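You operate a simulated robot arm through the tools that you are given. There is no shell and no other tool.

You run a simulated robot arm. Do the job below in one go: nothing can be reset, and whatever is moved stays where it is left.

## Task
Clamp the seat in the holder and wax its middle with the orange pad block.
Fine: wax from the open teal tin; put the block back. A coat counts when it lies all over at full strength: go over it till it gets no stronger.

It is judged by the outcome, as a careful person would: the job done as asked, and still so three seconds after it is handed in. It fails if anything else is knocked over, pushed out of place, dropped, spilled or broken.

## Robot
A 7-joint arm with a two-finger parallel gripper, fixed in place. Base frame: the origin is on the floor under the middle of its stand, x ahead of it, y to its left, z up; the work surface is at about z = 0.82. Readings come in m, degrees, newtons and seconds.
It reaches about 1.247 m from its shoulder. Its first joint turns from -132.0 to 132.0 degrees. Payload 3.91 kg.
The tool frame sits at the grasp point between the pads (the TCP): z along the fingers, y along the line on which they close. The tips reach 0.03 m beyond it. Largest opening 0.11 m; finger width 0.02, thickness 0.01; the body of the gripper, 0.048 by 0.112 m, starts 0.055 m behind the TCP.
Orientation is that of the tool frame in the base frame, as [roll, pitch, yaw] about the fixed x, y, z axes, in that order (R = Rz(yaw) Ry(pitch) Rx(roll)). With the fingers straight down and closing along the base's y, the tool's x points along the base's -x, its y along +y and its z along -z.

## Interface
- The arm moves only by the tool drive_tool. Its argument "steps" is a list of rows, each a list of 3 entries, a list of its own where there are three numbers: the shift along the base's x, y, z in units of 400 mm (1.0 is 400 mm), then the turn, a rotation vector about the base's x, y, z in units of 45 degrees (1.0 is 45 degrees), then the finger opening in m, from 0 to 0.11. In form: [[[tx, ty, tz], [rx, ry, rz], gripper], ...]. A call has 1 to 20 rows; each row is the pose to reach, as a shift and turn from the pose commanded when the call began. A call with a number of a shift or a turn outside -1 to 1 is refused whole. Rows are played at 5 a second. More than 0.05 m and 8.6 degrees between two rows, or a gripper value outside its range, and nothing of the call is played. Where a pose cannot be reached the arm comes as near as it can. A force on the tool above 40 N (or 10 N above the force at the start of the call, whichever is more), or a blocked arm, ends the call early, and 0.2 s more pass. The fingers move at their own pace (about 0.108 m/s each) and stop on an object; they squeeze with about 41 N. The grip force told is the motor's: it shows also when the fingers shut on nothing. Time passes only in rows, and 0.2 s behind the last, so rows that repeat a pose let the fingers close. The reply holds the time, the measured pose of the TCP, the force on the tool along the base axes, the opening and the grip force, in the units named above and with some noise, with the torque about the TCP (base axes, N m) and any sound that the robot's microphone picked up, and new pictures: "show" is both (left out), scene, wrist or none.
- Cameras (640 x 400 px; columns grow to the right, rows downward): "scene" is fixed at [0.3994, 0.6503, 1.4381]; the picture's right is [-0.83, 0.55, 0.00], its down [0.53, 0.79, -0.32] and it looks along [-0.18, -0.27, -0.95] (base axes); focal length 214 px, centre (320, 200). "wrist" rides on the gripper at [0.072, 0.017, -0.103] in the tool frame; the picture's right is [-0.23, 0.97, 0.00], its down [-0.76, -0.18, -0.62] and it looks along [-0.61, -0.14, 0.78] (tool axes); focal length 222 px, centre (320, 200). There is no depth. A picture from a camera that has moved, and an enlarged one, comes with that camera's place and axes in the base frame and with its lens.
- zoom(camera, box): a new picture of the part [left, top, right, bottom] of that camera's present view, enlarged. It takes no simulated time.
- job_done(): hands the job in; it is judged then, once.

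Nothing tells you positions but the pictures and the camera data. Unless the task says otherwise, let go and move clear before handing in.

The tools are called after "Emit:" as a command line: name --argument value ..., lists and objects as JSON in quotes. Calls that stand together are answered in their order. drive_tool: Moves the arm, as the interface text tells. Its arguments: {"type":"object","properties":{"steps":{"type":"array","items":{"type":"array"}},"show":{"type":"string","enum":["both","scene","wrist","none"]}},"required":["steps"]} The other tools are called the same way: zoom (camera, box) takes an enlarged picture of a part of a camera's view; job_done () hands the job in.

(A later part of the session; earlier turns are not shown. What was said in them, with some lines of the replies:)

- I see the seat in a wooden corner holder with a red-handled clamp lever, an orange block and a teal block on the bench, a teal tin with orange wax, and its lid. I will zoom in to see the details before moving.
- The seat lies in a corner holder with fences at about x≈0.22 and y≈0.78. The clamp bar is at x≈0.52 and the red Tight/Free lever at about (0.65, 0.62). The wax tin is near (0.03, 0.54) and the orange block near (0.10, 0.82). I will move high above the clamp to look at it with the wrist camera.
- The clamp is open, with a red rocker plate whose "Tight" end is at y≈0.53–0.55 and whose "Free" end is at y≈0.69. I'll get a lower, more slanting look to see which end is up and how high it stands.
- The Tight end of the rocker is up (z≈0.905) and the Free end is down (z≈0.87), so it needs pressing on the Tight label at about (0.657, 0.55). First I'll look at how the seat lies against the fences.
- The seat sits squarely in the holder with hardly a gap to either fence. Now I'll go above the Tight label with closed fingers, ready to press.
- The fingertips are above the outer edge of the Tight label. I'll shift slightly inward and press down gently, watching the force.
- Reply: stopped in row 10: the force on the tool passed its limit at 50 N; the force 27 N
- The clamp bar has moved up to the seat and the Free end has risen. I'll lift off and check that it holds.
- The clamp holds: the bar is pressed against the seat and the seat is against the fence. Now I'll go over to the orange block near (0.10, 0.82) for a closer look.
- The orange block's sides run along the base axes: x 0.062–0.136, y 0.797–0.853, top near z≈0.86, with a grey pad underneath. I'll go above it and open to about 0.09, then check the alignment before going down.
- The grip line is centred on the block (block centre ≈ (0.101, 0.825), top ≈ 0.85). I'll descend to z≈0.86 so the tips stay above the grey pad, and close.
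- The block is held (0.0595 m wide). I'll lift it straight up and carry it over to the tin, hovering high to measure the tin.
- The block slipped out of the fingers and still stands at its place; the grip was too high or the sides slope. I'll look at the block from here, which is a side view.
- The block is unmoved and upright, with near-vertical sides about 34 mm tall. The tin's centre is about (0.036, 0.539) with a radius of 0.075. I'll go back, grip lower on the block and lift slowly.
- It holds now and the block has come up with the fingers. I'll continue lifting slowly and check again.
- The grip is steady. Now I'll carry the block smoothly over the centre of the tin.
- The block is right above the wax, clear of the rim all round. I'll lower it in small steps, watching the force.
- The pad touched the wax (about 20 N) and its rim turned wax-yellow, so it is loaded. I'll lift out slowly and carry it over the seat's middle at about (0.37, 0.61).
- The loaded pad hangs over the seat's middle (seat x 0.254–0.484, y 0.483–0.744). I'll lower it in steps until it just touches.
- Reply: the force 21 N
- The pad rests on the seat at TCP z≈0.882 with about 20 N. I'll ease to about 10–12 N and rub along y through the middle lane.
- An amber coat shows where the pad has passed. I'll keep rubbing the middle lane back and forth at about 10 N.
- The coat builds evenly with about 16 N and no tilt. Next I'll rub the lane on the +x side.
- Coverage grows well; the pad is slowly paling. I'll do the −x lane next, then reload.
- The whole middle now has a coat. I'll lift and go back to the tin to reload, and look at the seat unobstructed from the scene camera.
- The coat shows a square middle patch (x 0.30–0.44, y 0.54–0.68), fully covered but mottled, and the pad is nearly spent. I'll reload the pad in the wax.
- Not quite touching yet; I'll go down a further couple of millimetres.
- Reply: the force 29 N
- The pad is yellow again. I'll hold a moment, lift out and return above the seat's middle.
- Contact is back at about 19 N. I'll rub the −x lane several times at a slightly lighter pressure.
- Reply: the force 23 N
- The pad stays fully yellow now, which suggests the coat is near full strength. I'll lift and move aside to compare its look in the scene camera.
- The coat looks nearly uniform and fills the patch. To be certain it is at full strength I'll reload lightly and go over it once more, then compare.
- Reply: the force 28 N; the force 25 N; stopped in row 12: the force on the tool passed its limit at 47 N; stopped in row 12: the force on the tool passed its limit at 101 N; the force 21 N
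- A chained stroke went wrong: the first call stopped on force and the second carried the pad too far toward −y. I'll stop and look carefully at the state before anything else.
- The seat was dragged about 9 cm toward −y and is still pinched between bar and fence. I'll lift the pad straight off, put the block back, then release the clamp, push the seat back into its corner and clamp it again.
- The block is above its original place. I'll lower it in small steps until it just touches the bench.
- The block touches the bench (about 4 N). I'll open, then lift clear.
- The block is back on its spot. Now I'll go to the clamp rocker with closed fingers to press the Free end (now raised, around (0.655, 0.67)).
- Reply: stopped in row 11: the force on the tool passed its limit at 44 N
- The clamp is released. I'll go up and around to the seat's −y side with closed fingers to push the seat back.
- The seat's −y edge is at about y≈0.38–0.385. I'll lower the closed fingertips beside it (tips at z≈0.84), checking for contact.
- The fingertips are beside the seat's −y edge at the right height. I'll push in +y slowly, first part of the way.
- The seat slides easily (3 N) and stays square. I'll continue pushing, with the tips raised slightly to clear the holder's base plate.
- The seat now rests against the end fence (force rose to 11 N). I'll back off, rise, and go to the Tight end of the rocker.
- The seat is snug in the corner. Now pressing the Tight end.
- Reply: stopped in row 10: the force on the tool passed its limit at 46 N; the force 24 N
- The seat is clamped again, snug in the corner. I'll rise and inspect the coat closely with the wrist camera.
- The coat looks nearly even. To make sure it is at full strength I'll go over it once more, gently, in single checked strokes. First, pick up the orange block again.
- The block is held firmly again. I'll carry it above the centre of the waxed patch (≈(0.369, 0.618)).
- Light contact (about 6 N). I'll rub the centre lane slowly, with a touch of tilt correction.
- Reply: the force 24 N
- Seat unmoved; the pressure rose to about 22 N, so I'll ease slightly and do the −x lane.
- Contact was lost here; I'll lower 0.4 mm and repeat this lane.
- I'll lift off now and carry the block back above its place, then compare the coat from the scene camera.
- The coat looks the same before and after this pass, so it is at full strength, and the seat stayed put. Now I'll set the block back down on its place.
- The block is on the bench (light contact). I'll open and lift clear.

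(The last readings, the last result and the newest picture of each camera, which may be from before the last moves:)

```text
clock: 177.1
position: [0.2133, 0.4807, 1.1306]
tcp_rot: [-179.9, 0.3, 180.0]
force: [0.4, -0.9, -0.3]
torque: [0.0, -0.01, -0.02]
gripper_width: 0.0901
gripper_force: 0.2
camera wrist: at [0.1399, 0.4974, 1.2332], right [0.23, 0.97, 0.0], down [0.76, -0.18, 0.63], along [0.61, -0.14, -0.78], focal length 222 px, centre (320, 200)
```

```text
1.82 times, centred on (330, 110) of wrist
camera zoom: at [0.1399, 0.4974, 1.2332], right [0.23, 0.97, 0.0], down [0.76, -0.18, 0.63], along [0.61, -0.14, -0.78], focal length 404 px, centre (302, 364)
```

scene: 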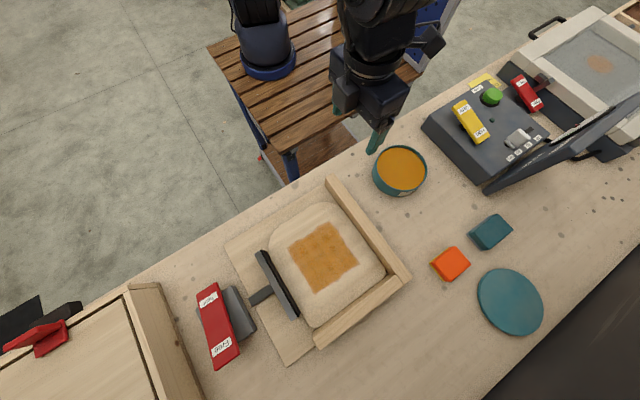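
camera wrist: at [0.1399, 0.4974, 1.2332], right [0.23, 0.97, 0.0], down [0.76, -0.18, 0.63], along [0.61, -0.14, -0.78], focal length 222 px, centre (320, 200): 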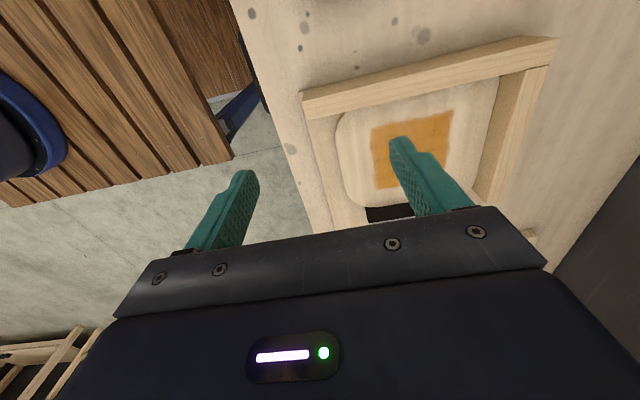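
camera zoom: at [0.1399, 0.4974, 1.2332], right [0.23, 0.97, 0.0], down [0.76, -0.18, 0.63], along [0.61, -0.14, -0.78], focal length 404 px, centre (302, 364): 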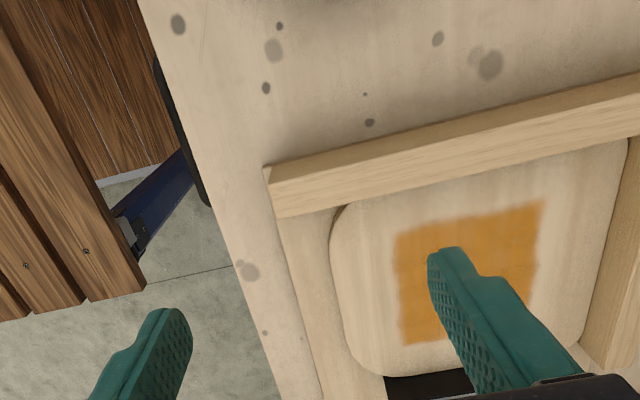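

Checked in the pictures: the seat is clamped tight in the corner of the holder and its whole middle patch is evenly coated. The block is back on its spot, the tin and everything else stand where they were, and the arm is clear. Handing in.

Emit:
job_done

```text
The job is handed in.
```

The seat is clamped in the holder and its middle is waxed. The orange block is back where it stood, and I've handed the job in.

- **Coat:** it fills the middle patch, about 13.5 cm square. A last pass over it with the loaded pad made no visible difference, so I took it to be at full strength. That is judged by eye from the pictures.
- **Seat slipped once:** during the third round of rubbing I pressed too hard and dragged the clamped seat about 10 cm toward the bench edge. I released the clamp, pushed the seat back into the corner of the holder and clamped it again. It now sits about 8 mm further along than at the start, snug against the end rail. It did not move in the last pass.
- **Block slipped once:** on the first lift the block slid out of the fingers. It stayed upright on its spot, and I gripped it lower the next time.
- **Everything else:** in the last pictures the tin, its lid, the teal block and the rest of the bench look unmoved. The arm is clear.
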